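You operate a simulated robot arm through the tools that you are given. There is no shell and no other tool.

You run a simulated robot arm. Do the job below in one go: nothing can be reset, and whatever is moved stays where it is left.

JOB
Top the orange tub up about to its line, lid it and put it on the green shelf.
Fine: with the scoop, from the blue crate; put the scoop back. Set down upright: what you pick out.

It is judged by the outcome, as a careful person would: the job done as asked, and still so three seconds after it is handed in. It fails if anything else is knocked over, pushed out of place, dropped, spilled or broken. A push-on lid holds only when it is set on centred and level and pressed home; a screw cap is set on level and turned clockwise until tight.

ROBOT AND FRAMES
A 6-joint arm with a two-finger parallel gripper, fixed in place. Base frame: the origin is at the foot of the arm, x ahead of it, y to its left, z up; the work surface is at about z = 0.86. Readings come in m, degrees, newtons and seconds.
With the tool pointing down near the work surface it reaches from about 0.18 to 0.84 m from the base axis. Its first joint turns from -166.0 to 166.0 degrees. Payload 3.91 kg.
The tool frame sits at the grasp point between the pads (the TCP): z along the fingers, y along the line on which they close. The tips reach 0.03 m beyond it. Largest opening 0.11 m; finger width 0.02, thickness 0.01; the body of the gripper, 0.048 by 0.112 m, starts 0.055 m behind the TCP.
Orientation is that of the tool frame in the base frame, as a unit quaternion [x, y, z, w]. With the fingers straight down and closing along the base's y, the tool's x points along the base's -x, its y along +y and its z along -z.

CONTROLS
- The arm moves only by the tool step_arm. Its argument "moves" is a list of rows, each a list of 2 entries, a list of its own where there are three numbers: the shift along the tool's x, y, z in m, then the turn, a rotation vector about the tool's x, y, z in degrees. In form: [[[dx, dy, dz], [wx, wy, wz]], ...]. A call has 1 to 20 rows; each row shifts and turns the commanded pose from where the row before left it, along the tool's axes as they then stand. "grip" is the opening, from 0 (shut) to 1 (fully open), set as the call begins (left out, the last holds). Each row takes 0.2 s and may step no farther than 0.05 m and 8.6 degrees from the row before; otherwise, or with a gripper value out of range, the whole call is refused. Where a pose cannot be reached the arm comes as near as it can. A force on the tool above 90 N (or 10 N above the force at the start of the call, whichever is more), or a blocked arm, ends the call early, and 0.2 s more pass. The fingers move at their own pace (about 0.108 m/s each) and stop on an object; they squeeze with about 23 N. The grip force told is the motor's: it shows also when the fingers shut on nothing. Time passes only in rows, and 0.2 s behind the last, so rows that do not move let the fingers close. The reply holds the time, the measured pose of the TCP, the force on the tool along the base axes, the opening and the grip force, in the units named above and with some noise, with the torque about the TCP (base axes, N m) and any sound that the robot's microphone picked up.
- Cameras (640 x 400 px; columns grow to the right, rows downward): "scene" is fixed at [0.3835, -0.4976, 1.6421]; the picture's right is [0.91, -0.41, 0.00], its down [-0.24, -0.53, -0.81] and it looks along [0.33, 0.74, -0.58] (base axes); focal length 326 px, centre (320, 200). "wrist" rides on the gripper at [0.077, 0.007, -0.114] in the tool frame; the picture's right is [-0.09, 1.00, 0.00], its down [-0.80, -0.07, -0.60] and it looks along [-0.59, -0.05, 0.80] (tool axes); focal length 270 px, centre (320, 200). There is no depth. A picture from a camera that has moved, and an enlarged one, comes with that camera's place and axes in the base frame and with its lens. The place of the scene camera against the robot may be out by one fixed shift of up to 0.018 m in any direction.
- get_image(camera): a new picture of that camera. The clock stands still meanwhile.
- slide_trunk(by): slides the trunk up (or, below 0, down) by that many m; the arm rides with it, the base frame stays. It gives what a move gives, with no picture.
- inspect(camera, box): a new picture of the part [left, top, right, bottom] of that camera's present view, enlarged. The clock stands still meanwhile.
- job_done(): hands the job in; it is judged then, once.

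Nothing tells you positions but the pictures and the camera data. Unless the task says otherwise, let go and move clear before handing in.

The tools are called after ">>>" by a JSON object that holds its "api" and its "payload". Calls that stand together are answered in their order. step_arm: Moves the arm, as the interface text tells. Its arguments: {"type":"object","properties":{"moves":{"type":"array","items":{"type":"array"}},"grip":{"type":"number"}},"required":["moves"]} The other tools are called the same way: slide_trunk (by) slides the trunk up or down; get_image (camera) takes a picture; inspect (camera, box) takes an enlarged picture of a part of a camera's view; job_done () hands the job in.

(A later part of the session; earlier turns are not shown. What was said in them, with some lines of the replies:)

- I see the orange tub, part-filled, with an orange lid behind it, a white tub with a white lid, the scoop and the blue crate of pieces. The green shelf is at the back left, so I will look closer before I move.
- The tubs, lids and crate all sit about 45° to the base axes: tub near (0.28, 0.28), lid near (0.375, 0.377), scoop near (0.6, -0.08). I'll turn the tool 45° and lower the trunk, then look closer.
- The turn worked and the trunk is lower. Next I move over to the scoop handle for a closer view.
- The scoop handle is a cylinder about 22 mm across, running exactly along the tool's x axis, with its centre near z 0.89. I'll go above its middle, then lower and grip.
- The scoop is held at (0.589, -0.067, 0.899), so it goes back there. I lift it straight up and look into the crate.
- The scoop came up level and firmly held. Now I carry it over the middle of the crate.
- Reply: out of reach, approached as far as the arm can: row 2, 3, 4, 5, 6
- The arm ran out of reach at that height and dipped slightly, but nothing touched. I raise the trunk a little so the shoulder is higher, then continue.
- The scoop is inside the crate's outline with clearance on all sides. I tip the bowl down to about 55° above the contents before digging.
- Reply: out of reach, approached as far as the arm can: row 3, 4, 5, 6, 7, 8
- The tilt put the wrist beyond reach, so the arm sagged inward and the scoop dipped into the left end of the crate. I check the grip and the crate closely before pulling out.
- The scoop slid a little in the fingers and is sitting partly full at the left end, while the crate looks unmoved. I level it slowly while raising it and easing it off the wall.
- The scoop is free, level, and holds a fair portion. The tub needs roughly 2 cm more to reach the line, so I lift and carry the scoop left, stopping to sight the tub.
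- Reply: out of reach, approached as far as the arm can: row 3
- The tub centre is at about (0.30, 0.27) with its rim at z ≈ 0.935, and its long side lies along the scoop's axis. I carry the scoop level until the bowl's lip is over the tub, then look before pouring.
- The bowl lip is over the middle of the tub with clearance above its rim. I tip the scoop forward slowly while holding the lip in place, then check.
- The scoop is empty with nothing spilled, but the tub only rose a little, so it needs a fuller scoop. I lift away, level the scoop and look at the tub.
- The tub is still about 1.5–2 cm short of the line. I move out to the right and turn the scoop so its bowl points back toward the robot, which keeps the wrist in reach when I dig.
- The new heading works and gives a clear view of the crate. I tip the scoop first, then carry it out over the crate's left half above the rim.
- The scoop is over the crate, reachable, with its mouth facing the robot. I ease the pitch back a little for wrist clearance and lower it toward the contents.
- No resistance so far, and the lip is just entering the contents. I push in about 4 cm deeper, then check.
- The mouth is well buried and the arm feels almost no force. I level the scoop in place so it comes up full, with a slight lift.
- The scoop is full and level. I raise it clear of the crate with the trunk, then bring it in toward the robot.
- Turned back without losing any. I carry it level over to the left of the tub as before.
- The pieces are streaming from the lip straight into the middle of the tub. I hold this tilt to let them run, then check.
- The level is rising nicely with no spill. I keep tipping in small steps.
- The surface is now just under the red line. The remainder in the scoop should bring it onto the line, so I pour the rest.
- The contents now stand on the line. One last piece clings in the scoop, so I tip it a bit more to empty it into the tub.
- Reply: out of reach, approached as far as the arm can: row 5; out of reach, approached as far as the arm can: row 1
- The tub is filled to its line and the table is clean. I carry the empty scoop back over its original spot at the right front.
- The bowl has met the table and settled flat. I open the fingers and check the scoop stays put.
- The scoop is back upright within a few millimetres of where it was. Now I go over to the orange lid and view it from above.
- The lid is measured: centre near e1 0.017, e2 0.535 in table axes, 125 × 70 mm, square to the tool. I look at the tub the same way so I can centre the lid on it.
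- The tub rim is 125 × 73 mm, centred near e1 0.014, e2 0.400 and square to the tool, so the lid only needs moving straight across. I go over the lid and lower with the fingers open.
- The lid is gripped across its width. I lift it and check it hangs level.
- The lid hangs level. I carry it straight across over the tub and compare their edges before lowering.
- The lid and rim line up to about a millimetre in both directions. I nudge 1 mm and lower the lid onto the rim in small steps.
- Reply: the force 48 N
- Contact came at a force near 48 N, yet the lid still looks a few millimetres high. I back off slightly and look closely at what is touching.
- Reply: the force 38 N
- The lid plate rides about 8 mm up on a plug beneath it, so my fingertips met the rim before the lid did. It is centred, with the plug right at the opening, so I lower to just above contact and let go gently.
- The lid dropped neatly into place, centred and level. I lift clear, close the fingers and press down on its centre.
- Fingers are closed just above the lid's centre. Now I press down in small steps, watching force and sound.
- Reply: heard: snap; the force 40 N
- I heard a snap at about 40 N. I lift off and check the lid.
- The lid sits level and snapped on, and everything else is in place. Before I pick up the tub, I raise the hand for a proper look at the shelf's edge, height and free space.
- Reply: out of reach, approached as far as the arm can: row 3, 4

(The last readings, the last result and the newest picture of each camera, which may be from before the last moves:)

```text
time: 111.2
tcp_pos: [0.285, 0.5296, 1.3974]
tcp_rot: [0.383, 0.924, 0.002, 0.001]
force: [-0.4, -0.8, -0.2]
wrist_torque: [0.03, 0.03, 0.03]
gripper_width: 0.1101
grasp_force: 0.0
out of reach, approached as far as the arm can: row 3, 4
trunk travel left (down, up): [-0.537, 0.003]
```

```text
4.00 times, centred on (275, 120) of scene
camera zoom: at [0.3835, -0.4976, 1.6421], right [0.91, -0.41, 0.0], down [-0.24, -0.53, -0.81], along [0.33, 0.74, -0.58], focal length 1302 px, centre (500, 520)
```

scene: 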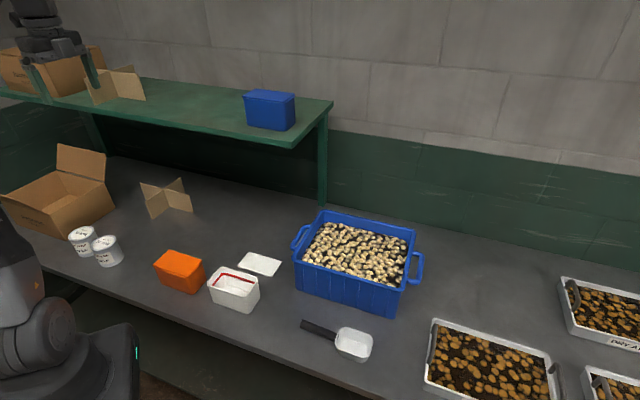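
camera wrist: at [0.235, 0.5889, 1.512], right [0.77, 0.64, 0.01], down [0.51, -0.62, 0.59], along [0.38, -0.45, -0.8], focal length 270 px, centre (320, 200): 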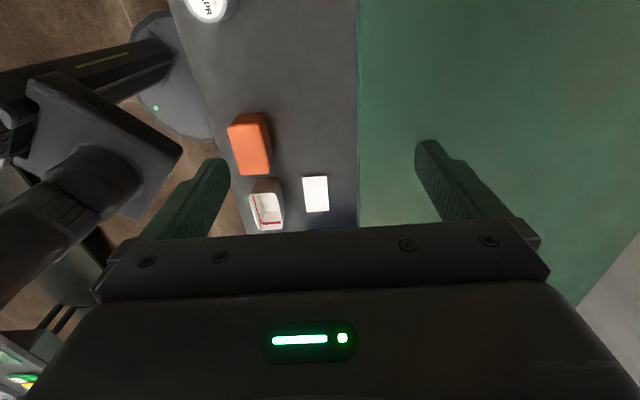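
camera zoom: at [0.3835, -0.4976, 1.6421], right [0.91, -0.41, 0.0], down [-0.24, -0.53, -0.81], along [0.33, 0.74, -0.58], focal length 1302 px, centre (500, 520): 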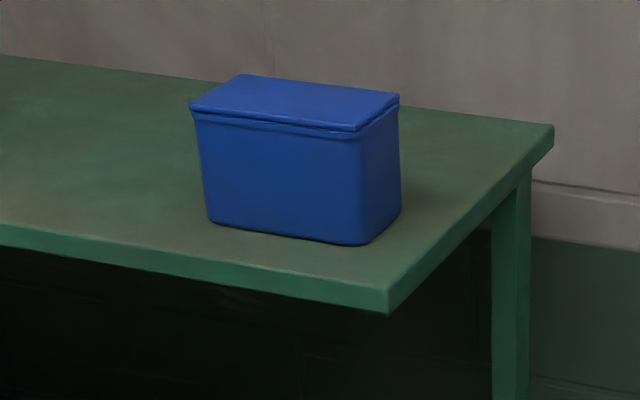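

The shelf top is at z ≈ 1.28 with its front edge at e2 ≈ 0.61, and there is free space left of the blue tub (which starts at e1 ≈ 0.13). I test, hand empty, whether the arm reaches the placing spot at the right height.

>>> {"api": "step_arm", "payload": {"moves": [[[-0.04, 0, 0.01], [0.25, 0, 0]], [[-0.04, 0, 0.01], [0, 0, 0]], [[-0.04, 0, 0.01], [0, 0, 0]], [[-0.04, 0, 0.012], [0, 0, 0]], [[0, 0.02, 0.01], [0, 0, 0]], [[0, 0.02, 0.005], [0, 0, 0]], [[0, 0.02, 0], [0, 0, 0]], [[0, 0, 0], [0, 0, 0]]]}}

>>> {"api": "step_arm", "payload": {"moves": [[[0, 0.02, 0], [0, 0, 0]], [[0, 0.02, 0], [0, 0, 0]], [[0, 0, 0], [0, 0, 0]]]}}

>>> {"api": "get_image", "payload": {"camera": "wrist"}}

>>> {"api": "inspect", "payload": {"camera": "scene", "box": [120, 20, 350, 170]}}

```text
time: 113.0
tcp_pos: [0.4427, 0.4578, 1.3393]
tcp_rot: [0.383, 0.924, -0.002, 0.001]
force: [-0.2, -0.7, -1.0]
wrist_torque: [0.01, 0.02, 0.02]
gripper_width: 0.1099
grasp_force: 0.1
trunk travel left (down, up): [-0.537, 0.003]
```

```text
time: 113.8
tcp_pos: [0.471, 0.487, 1.3406]
tcp_rot: [0.382, 0.924, -0.001, 0.0]
force: [-0.1, -0.2, -0.2]
wrist_torque: [0.01, 0.0, 0.0]
gripper_width: 0.1104
grasp_force: 0.1
trunk travel left (down, up): [-0.537, 0.003]
```

```text
taken
camera wrist: at [0.4208, 0.5474, 1.4553], right [0.77, 0.64, 0.0], down [0.52, -0.61, 0.6], along [0.38, -0.46, -0.8], focal length 270 px, centre (320, 200)
```

wrist: 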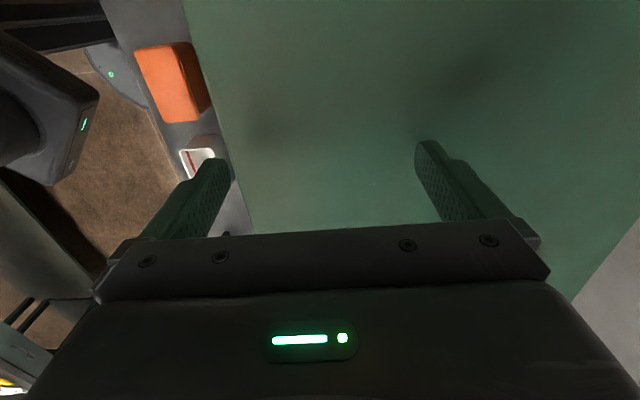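

```text
2.67 times, centred on (235, 95) of scene
camera zoom: at [0.3835, -0.4976, 1.6421], right [0.91, -0.41, 0.0], down [-0.24, -0.53, -0.81], along [0.33, 0.74, -0.58], focal length 868 px, centre (547, 480)
```

zoom: 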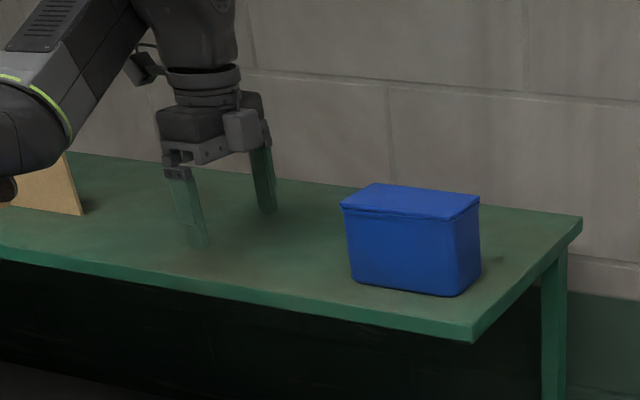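

The spot is reachable with the hand upright at z 1.34. I go back for the tub and line up over it with open fingers.

>>> {"api": "step_arm", "payload": {"moves": [[[-0.0037, -0.0396, 0], [0, 0, 0]], [[-0.0037, -0.0396, 0], [0, 0, 0]], [[-0.0037, -0.0396, 0], [0, 0, 0]], [[-0.0037, -0.0396, 0], [0, 0, 0]], [[-0.0037, -0.0396, 0], [0, 0, 0]], [[-0.0037, -0.0396, 0], [0, 0, 0]], [[-0.0037, -0.0396, 0], [0, 0, 0]], [[0, 0, 0.04], [0, 0, 0]], [[0, 0, 0.04], [0, 0, 0]], [[0, 0, 0.04], [0, 0, 0]], [[0, 0, 0.04], [0, 0, 0]], [[0, 0, 0.04], [0, 0, 0]], [[0, 0, 0.04], [0, 0, 0]], [[0, 0, 0.04], [0, 0, 0]], [[0, 0, 0.03], [0, 0, 0]], [[0, 0, 0], [0, 0, 0]]]}}

>>> {"api": "get_image", "payload": {"camera": "wrist"}}

>>> {"api": "inspect", "payload": {"camera": "scene", "box": [130, 210, 230, 300]}}

```text
time: 117.2
tcp_pos: [0.2919, 0.2688, 1.0308]
tcp_rot: [0.382, 0.924, -0.002, 0.0]
force: [-0.5, -0.2, -0.3]
wrist_torque: [0.03, 0.0, 0.0]
gripper_width: 0.1101
grasp_force: 0.0
trunk travel left (down, up): [-0.537, 0.003]
```

```text
taken
camera wrist: at [0.242, 0.3305, 1.1452], right [0.77, 0.64, 0.0], down [0.52, -0.61, 0.6], along [0.38, -0.46, -0.8], focal length 270 px, centre (320, 200)
```

wrist: 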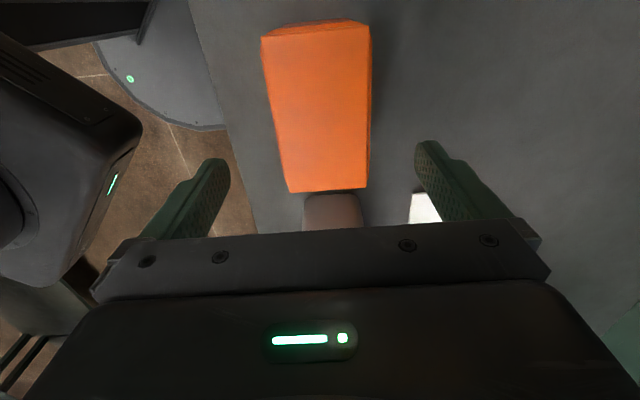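

```text
4.44 times, centred on (180, 255) of scene
camera zoom: at [0.3835, -0.4976, 1.6421], right [0.91, -0.41, 0.0], down [-0.24, -0.53, -0.81], along [0.33, 0.74, -0.58], focal length 1447 px, centre (942, -44)
```

zoom: 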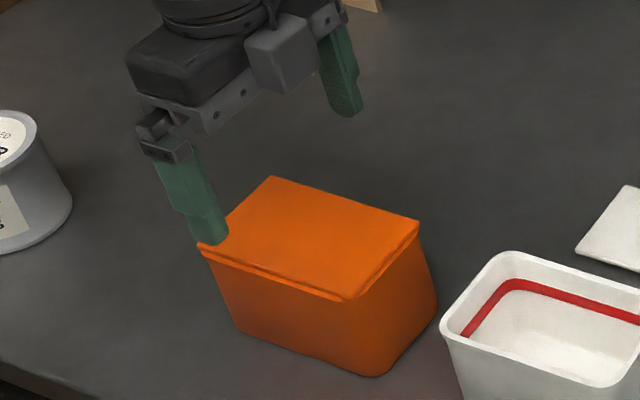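

>>> {"api": "step_arm", "payload": {"moves": [[[0.001, 0.003, 0.03], [0, 0, 0]], [[0, 0, 0.04], [0, 0, 0]], [[0, 0, 0.035], [0, 0, 0]], [[0, 0, 0.015], [0, 0, 0]], [[0, 0, 0], [0, 0, 0]]]}}

>>> {"api": "step_arm", "payload": {"moves": [[[0, 0, 0], [0, 0, 0]], [[0, 0, 0], [0, 0, 0]], [[0, 0, 0], [0, 0, 0]], [[0, 0, 0], [0, 0, 0]]], "grip": 0.3}}

>>> {"api": "inspect", "payload": {"camera": "scene", "box": [130, 210, 230, 300]}}

```text
time: 118.4
tcp_pos: [0.2918, 0.2733, 0.9105]
tcp_rot: [0.383, 0.924, -0.002, 0.001]
force: [0.6, -0.9, 0.4]
wrist_torque: [0.01, 0.02, -0.01]
gripper_width: 0.1099
grasp_force: 0.0
trunk travel left (down, up): [-0.537, 0.003]
```

```text
time: 119.4
tcp_pos: [0.2925, 0.2728, 0.9101]
tcp_rot: [0.383, 0.924, -0.002, 0.001]
force: [0.0, -0.3, -0.4]
wrist_torque: [0.0, 0.0, -0.05]
gripper_width: 0.0714
grasp_force: 23.0
trunk travel left (down, up): [-0.537, 0.003]
```

```text
4.44 times, centred on (180, 255) of scene
camera zoom: at [0.3835, -0.4976, 1.6421], right [0.91, -0.41, 0.0], down [-0.24, -0.53, -0.81], along [0.33, 0.74, -0.58], focal length 1447 px, centre (942, -44)
```

zoom: 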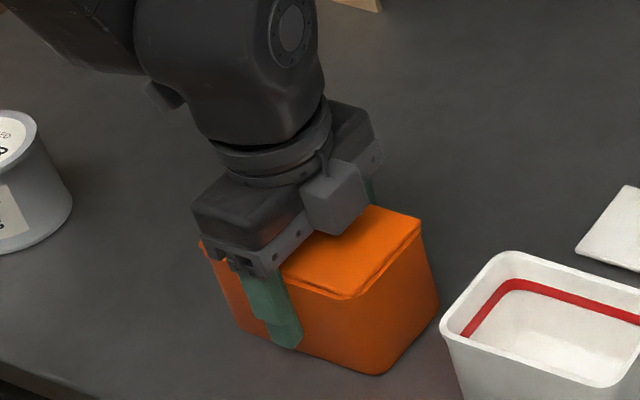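

The tub is gripped across its rim at 71 mm. I lift a little and check it hangs straight.

>>> {"api": "step_arm", "payload": {"moves": [[[0, 0, -0.01], [0, 0, 0]], [[0, 0, -0.02], [0, 0, 0]], [[0, 0, -0.03], [0, 0, 0]], [[0, 0, 0], [0, 0, 0]]]}}

>>> {"api": "inspect", "payload": {"camera": "scene", "box": [130, 190, 240, 300]}}

```text
time: 120.4
tcp_pos: [0.2934, 0.2732, 0.9707]
tcp_rot: [0.383, 0.924, -0.003, -0.001]
force: [-0.9, 0.3, -3.4]
wrist_torque: [0.02, -0.04, -0.03]
gripper_width: 0.0716
grasp_force: 22.9
trunk travel left (down, up): [-0.537, 0.003]
```

```text
3.64 times, centred on (185, 245) of scene
camera zoom: at [0.3835, -0.4976, 1.6421], right [0.91, -0.41, 0.0], down [-0.24, -0.53, -0.81], along [0.33, 0.74, -0.58], focal length 1184 px, centre (811, 36)
```

zoom: 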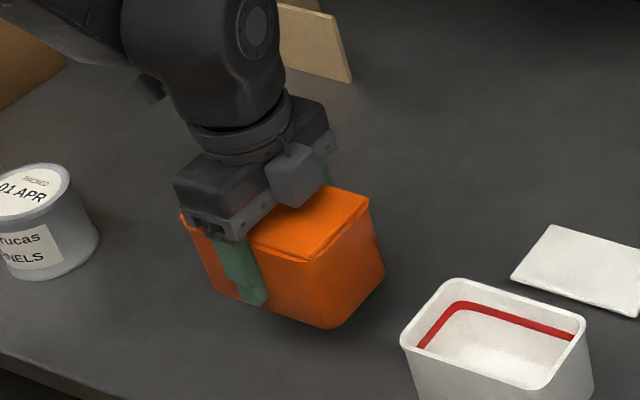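

>>> {"api": "step_arm", "payload": {"moves": [[[0, 0, -0.03], [0, 0, 0]], [[0, 0, -0.035], [0, 0, 0]], [[0, 0, -0.035], [0, 0, 0]], [[0, 0, -0.035], [0, 0, 0]], [[0, 0, -0.035], [0, 0, 0]], [[0, 0, -0.035], [0, 0, 0]], [[0, 0, -0.035], [0, 0, 0]], [[0, 0, -0.035], [0, 0, 0]], [[0, 0, -0.035], [0, 0, 0]], [[0, 0, -0.035], [0, 0, 0]], [[0, 0, -0.035], [0, 0, 0]], [[0, 0, -0.005], [0.2, 0, 0]], [[0.005, 0.02, 0], [0, 0, 0]], [[0.005, 0.03, 0], [0, 0, 0]], [[0.005, 0.03, 0], [0, 0, 0]], [[0.005, 0.03, 0], [0, 0, 0]], [[0.005, 0.03, 0], [0, 0, 0]], [[0, 0.01, 0], [0, 0, 0]], [[0, 0, 0], [0, 0, 0]]]}}

>>> {"api": "get_image", "payload": {"camera": "wrist"}}

>>> {"api": "inspect", "payload": {"camera": "scene", "box": [120, 40, 350, 190]}}

```text
time: 124.4
tcp_pos: [0.3823, 0.4006, 1.3527]
tcp_rot: [0.383, 0.924, -0.004, 0.0]
force: [-1.2, -0.1, -4.0]
wrist_torque: [0.0, 0.0, 0.03]
gripper_width: 0.0715
grasp_force: 22.9
trunk travel left (down, up): [-0.537, 0.003]
```

```text
taken
camera wrist: at [0.3329, 0.46, 1.4685], right [0.77, 0.64, -0.01], down [0.52, -0.61, 0.6], along [0.38, -0.46, -0.8], focal length 270 px, centre (320, 200)
```

wrist: 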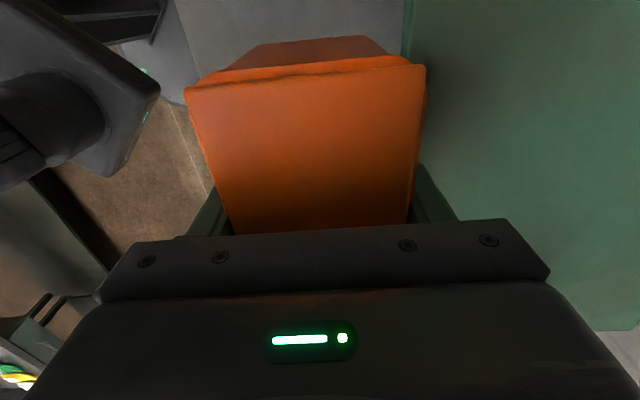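

```text
2.67 times, centred on (235, 115) of scene
camera zoom: at [0.3835, -0.4976, 1.6421], right [0.91, -0.41, 0.0], down [-0.24, -0.53, -0.81], along [0.33, 0.74, -0.58], focal length 868 px, centre (547, 427)
```

zoom: 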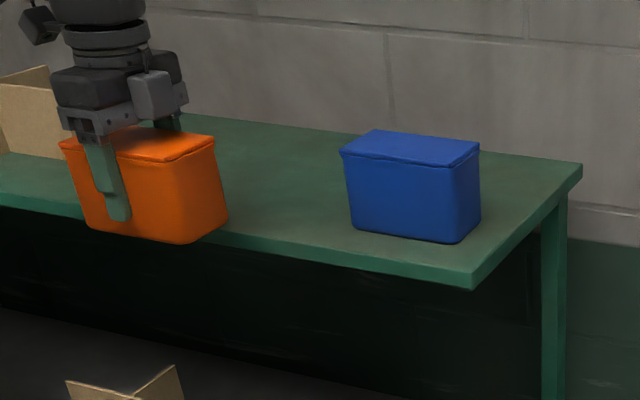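

The tub hangs upright with its base about 2 cm above shelf height. I continue over the shelf in short steps.

>>> {"api": "step_arm", "payload": {"moves": [[[0, 0.02, 0], [-0.4, 0, 0]], [[0, 0.025, 0], [0, 0, 0]], [[0, 0.025, 0], [0, 0, 0]], [[0, 0, 0], [0, 0, 0]]]}}

>>> {"api": "step_arm", "payload": {"moves": [[[0, 0.025, 0.003], [0, 0, 0]], [[0, 0.02, 0.003], [0, 0, 0]], [[0, 0.012, 0], [0, 0, 0]], [[0, 0, 0], [0, 0, 0]]]}}

>>> {"api": "get_image", "payload": {"camera": "wrist"}}

>>> {"api": "inspect", "payload": {"camera": "scene", "box": [150, 60, 310, 170]}}

```text
time: 125.4
tcp_pos: [0.4317, 0.4479, 1.3528]
tcp_rot: [0.383, 0.924, 0.0, 0.001]
force: [-0.5, 0.7, -1.7]
wrist_torque: [0.03, 0.0, 0.0]
gripper_width: 0.0715
grasp_force: 22.7
trunk travel left (down, up): [-0.537, 0.003]
```

```text
time: 126.4
tcp_pos: [0.4712, 0.4885, 1.3473]
tcp_rot: [0.382, 0.924, 0.0, 0.001]
force: [0.0, 1.0, -2.8]
wrist_torque: [0.03, -0.02, 0.01]
gripper_width: 0.0717
grasp_force: 22.1
trunk travel left (down, up): [-0.537, 0.003]
```

```text
taken
camera wrist: at [0.4223, 0.5486, 1.4627], right [0.77, 0.64, 0.0], down [0.52, -0.62, 0.6], along [0.38, -0.46, -0.8], focal length 270 px, centre (320, 200)
```

wrist: 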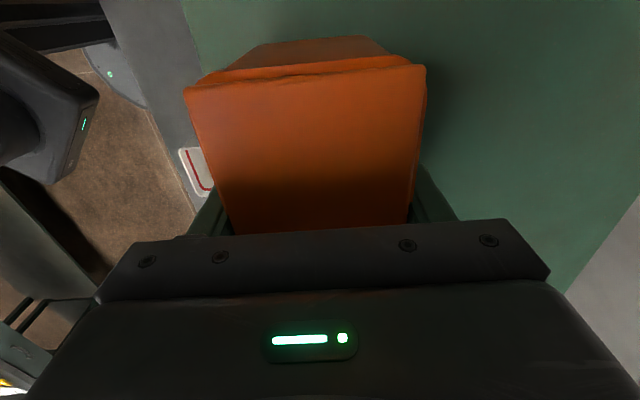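

```text
3.64 times, centred on (230, 115) of scene
camera zoom: at [0.3835, -0.4976, 1.6421], right [0.91, -0.41, 0.0], down [-0.24, -0.53, -0.81], along [0.33, 0.74, -0.58], focal length 1184 px, centre (647, 509)
```

zoom: 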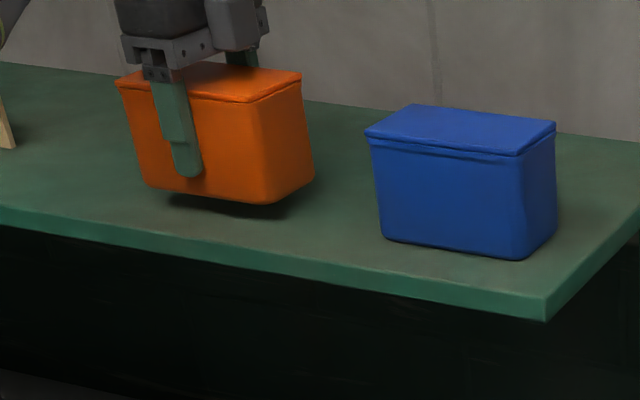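

The tub is over the shelf, beside the blue tub and well back from the edge. I lower in small steps until it touches.

>>> {"api": "step_arm", "payload": {"moves": [[[0, 0, 0.006], [0, 0, 0]], [[0, 0, 0.004], [0, 0, 0]], [[0, 0, 0], [0, 0, 0]]]}}

>>> {"api": "step_arm", "payload": {"moves": [[[0, 0, 0.002], [0, 0, 0]], [[0, 0, 0], [0, 0, 0]]]}}

>>> {"api": "step_arm", "payload": {"moves": [[[0, 0, 0.002], [0, 0, 0]], [[0, 0, 0], [0, 0, 0]]]}}

>>> {"api": "step_arm", "payload": {"moves": [[[0, 0, 0.0015], [0, 0, 0]], [[0, 0, 0], [0, 0, 0]]]}}

```text
time: 127.2
tcp_pos: [0.4725, 0.4884, 1.3374]
tcp_rot: [0.382, 0.924, 0.0, 0.001]
force: [0.5, -0.1, -2.5]
wrist_torque: [-0.04, 0.02, -0.03]
gripper_width: 0.0718
grasp_force: 23.0
trunk travel left (down, up): [-0.537, 0.003]
```

```text
time: 127.8
tcp_pos: [0.4731, 0.49, 1.3359]
tcp_rot: [0.382, 0.924, -0.001, 0.001]
force: [-0.2, 0.6, -3.3]
wrist_torque: [-0.03, 0.0, -0.01]
gripper_width: 0.0719
grasp_force: 22.6
trunk travel left (down, up): [-0.537, 0.003]
```

```text
time: 128.4
tcp_pos: [0.472, 0.4896, 1.3336]
tcp_rot: [0.382, 0.924, 0.0, 0.001]
force: [0.3, -0.9, -2.8]
wrist_torque: [-0.06, -0.02, -0.01]
gripper_width: 0.0716
grasp_force: 23.3
trunk travel left (down, up): [-0.537, 0.003]
```

```text
time: 129.0
tcp_pos: [0.4726, 0.4906, 1.3327]
tcp_rot: [0.382, 0.924, -0.001, 0.001]
force: [0.0, 0.5, -2.9]
wrist_torque: [0.01, 0.01, -0.05]
gripper_width: 0.0717
grasp_force: 23.9
trunk travel left (down, up): [-0.537, 0.003]
```

>>> {"api": "step_arm", "payload": {"moves": [[[0, 0, 0.0015], [0, 0, 0]], [[0, 0, 0], [0, 0, 0]]]}}

>>> {"api": "step_arm", "payload": {"moves": [[[0, 0, 0.0015], [0, 0, 0]], [[0, 0, 0], [0, 0, 0]]]}}

>>> {"api": "step_arm", "payload": {"moves": [[[0, 0, 0.0015], [0, 0, 0]], [[0, 0, 0], [0, 0, 0]]]}}

>>> {"api": "inspect", "payload": {"camera": "scene", "box": [160, 75, 260, 155]}}

```text
time: 129.6
tcp_pos: [0.4719, 0.4889, 1.3311]
tcp_rot: [0.382, 0.924, -0.001, 0.001]
force: [0.0, -0.6, -2.7]
wrist_torque: [0.07, -0.03, 0.0]
gripper_width: 0.0717
grasp_force: 22.8
trunk travel left (down, up): [-0.537, 0.003]
```

```text
time: 130.2
tcp_pos: [0.4725, 0.4909, 1.3295]
tcp_rot: [0.384, 0.923, 0.001, 0.001]
force: [2.4, 3.4, 11.0]
wrist_torque: [-0.16, 0.18, 0.02]
gripper_width: 0.0715
grasp_force: 23.4
trunk travel left (down, up): [-0.537, 0.003]
```

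```text
time: 130.8
tcp_pos: [0.4714, 0.49, 1.3294]
tcp_rot: [0.383, 0.924, 0.0, 0.001]
force: [4.7, 4.3, 19.1]
wrist_torque: [0.02, -0.04, 0.01]
gripper_width: 0.072
grasp_force: 22.8
trunk travel left (down, up): [-0.537, 0.003]
```

```text
5.00 times, centred on (210, 115) of scene
camera zoom: at [0.3835, -0.4976, 1.6421], right [0.91, -0.41, 0.0], down [-0.24, -0.53, -0.81], along [0.33, 0.74, -0.58], focal length 1628 px, centre (870, 625)
```

zoom: 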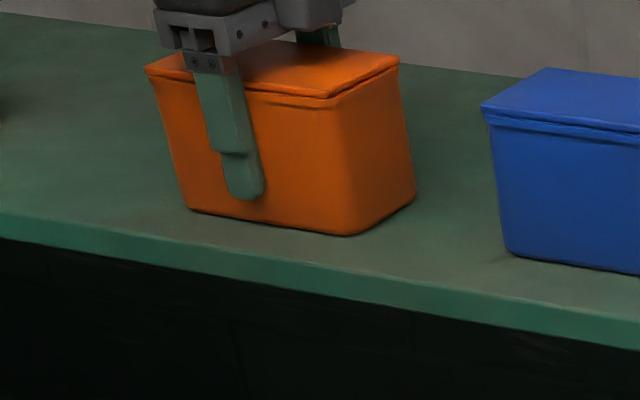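

It is standing on the shelf. I ease off the down force, then open the fingers.

>>> {"api": "step_arm", "payload": {"moves": [[[0, 0, -0.0018], [0, 0, 0]], [[0, 0, 0], [0, 0, 0]]]}}

>>> {"api": "step_arm", "payload": {"moves": [[[0, 0, 0], [0, 0, 0]], [[0, 0, 0], [0, 0, 0]], [[0, 0, 0], [0, 0, 0]]], "grip": 0.95}}

>>> {"api": "inspect", "payload": {"camera": "scene", "box": [160, 75, 260, 155]}}

>>> {"api": "get_image", "payload": {"camera": "wrist"}}

```text
time: 131.4
tcp_pos: [0.4718, 0.4891, 1.3286]
tcp_rot: [0.383, 0.924, -0.001, 0.0]
force: [3.0, 2.2, 9.3]
wrist_torque: [0.28, -0.23, 0.01]
gripper_width: 0.0716
grasp_force: 23.2
trunk travel left (down, up): [-0.537, 0.003]
```

```text
time: 132.2
tcp_pos: [0.4722, 0.489, 1.3299]
tcp_rot: [0.382, 0.924, -0.001, 0.0]
force: [0.6, 0.2, -0.3]
wrist_torque: [0.0, -0.02, -0.01]
gripper_width: 0.1046
grasp_force: 0.1
trunk travel left (down, up): [-0.537, 0.003]
```

```text
5.00 times, centred on (210, 115) of scene
camera zoom: at [0.3835, -0.4976, 1.6421], right [0.91, -0.41, 0.0], down [-0.24, -0.53, -0.81], along [0.33, 0.74, -0.58], focal length 1628 px, centre (870, 625)
```

zoom: 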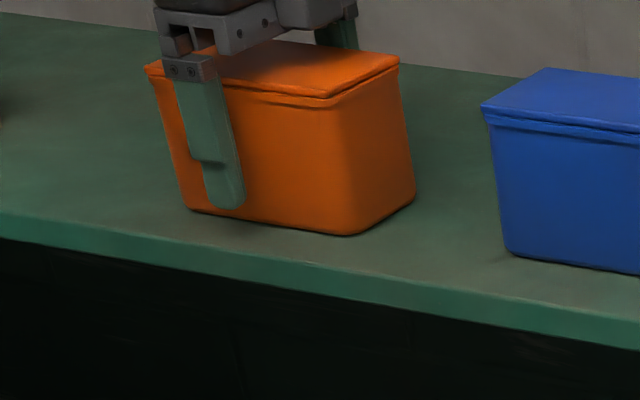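

```text
taken
camera wrist: at [0.4219, 0.549, 1.4446], right [0.77, 0.64, 0.0], down [0.52, -0.62, 0.6], along [0.38, -0.46, -0.8], focal length 270 px, centre (320, 200)
```

wrist: 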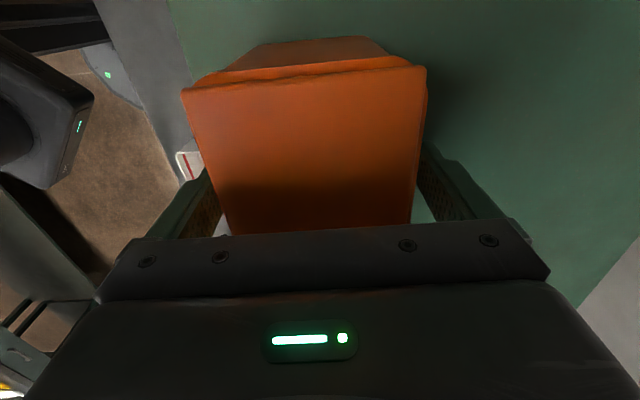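

The tub stands free. Raising straight up at this radius would exceed the reach, so I slide the open hand out sideways to the left, along the tub's long sides, where there is clearance all round.

>>> {"api": "step_arm", "payload": {"moves": [[[0.015, -0.001, 0], [0, 0, 0]], [[0.015, -0.001, 0], [0, 0, 0]], [[0, 0, 0], [0, 0, 0]]], "grip": 1}}

>>> {"api": "inspect", "payload": {"camera": "scene", "box": [140, 60, 270, 160]}}

```text
time: 133.0
tcp_pos: [0.4491, 0.5084, 1.3302]
tcp_rot: [0.383, 0.924, -0.001, 0.0]
force: [-0.4, -0.5, -0.2]
wrist_torque: [-0.02, 0.02, 0.02]
gripper_width: 0.1101
grasp_force: 0.1
trunk travel left (down, up): [-0.537, 0.003]
```

```text
4.00 times, centred on (205, 110) of scene
camera zoom: at [0.3835, -0.4976, 1.6421], right [0.91, -0.41, 0.0], down [-0.24, -0.53, -0.81], along [0.33, 0.74, -0.58], focal length 1302 px, centre (780, 560)
```

zoom: 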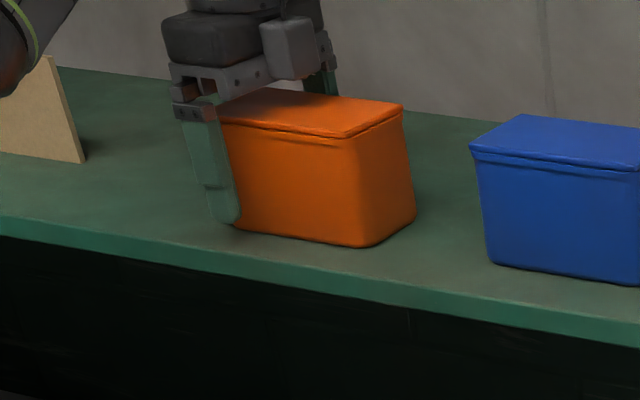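

>>> {"api": "step_arm", "payload": {"moves": [[[0.015, -0.001, 0], [0, 0, 0]], [[0.015, -0.001, 0], [0, 0, 0]], [[0.02, -0.001, 0], [0, 0, 0]], [[0.02, -0.001, 0], [0, 0, 0]], [[0.02, -0.001, 0], [0, 0, 0]], [[0, 0, 0], [0, 0, 0]]]}}

>>> {"api": "inspect", "payload": {"camera": "scene", "box": [140, 60, 270, 160]}}

>>> {"api": "get_image", "payload": {"camera": "wrist"}}

```text
time: 134.4
tcp_pos: [0.3816, 0.5683, 1.3292]
tcp_rot: [0.384, 0.924, 0.0, 0.001]
force: [-0.5, -0.7, 0.7]
wrist_torque: [0.0, 0.01, 0.01]
gripper_width: 0.1099
grasp_force: 0.0
trunk travel left (down, up): [-0.537, 0.003]
```

```text
4.00 times, centred on (205, 110) of scene
camera zoom: at [0.3835, -0.4976, 1.6421], right [0.91, -0.41, 0.0], down [-0.24, -0.53, -0.81], along [0.33, 0.74, -0.58], focal length 1302 px, centre (780, 560)
```

zoom: 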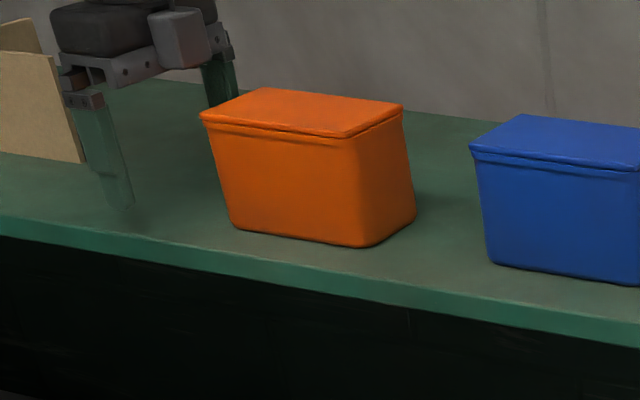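

```text
taken
camera wrist: at [0.3324, 0.6286, 1.4444], right [0.77, 0.64, 0.0], down [0.52, -0.62, 0.6], along [0.38, -0.46, -0.8], focal length 270 px, centre (320, 200)
```

wrist: 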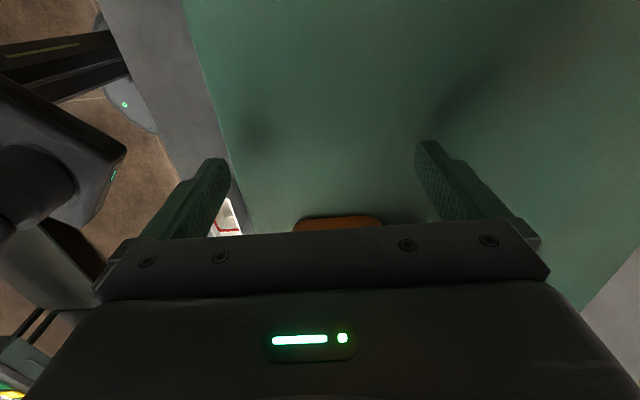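

The hand is clear of the tub. I retreat back off the shelf toward the robot and take a final look around.

>>> {"api": "step_arm", "payload": {"moves": [[[0.02, -0.01, 0], [0, 0, 0]], [[0.02, -0.03, 0], [0, 0, 0]], [[0.01, -0.035, 0], [0, 0, 0]], [[0, -0.035, 0], [0, 0, 0]], [[0, -0.035, 0], [0, 0, 0]], [[0, -0.035, 0], [0, 0, 0]], [[0, -0.035, 0], [0, 0, 0]], [[0, -0.035, 0], [0, 0, 0]], [[0, 0, 0], [0, 0, 0]]]}}

>>> {"api": "get_image", "payload": {"camera": "scene"}}

>>> {"api": "inspect", "payload": {"camera": "scene", "box": [170, 70, 310, 170]}}

>>> {"api": "inspect", "payload": {"camera": "scene", "box": [120, 200, 440, 390]}}

```text
time: 136.4
tcp_pos: [0.1697, 0.4281, 1.3291]
tcp_rot: [0.383, 0.924, -0.001, 0.0]
force: [0.0, 0.1, 0.5]
wrist_torque: [0.02, -0.04, -0.04]
gripper_width: 0.1101
grasp_force: 0.0
trunk travel left (down, up): [-0.537, 0.003]
```

```text
taken
```

scene: 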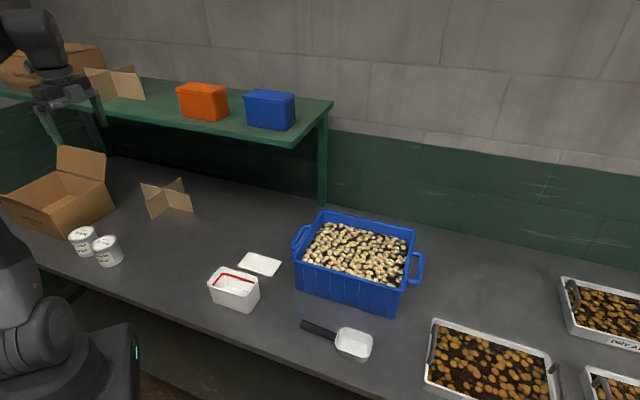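

```text
4.00 times, centred on (240, 120) of scene
camera zoom: at [0.3835, -0.4976, 1.6421], right [0.91, -0.41, 0.0], down [-0.24, -0.53, -0.81], along [0.33, 0.74, -0.58], focal length 1302 px, centre (640, 520)
```

zoom: 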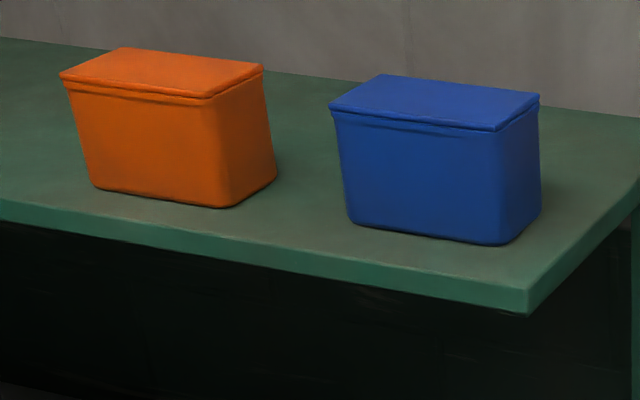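

```text
2.00 times, centred on (280, 295) of scene
camera zoom: at [0.3835, -0.4976, 1.6421], right [0.91, -0.41, 0.0], down [-0.24, -0.53, -0.81], along [0.33, 0.74, -0.58], focal length 651 px, centre (400, 10)
```

zoom: 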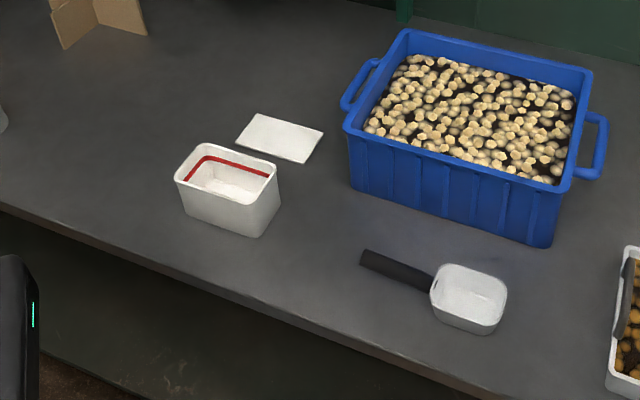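

The orange tub stands upright on the green shelf, filled to its line, with its lid snapped on level. The scoop is back in its place, nothing is spilled, everything else is where it was, and the hand is clear, so I hand in the job.

>>> {"api": "job_done", "payload": {}}

```text
The job is handed in.
```

The orange tub is filled to its red line, lidded and standing upright on the green shelf, to the left of the blue tub. I've handed the job in.

- **Filling:** It took two scoops from the blue crate. The level ended on the lower part of the red line, and I saw no spills in the pictures.
- **Lid:** It went on centred and level, and I heard it snap when I pressed it down.
- **Scoop:** It is back on the table, upright and within a few millimetres of where it started.
- **Two bumps on the way:** On the first dig the arm ran out of reach and the scoop pressed against the inside of the crate. While I was setting the lid down, the fingertips pressed on the tub's rim with about 48 N. In the later pictures nothing had moved or been damaged.

The white tub and its lid, the crate, the cans and the boxes look undisturbed, and the hand is clear of everything.
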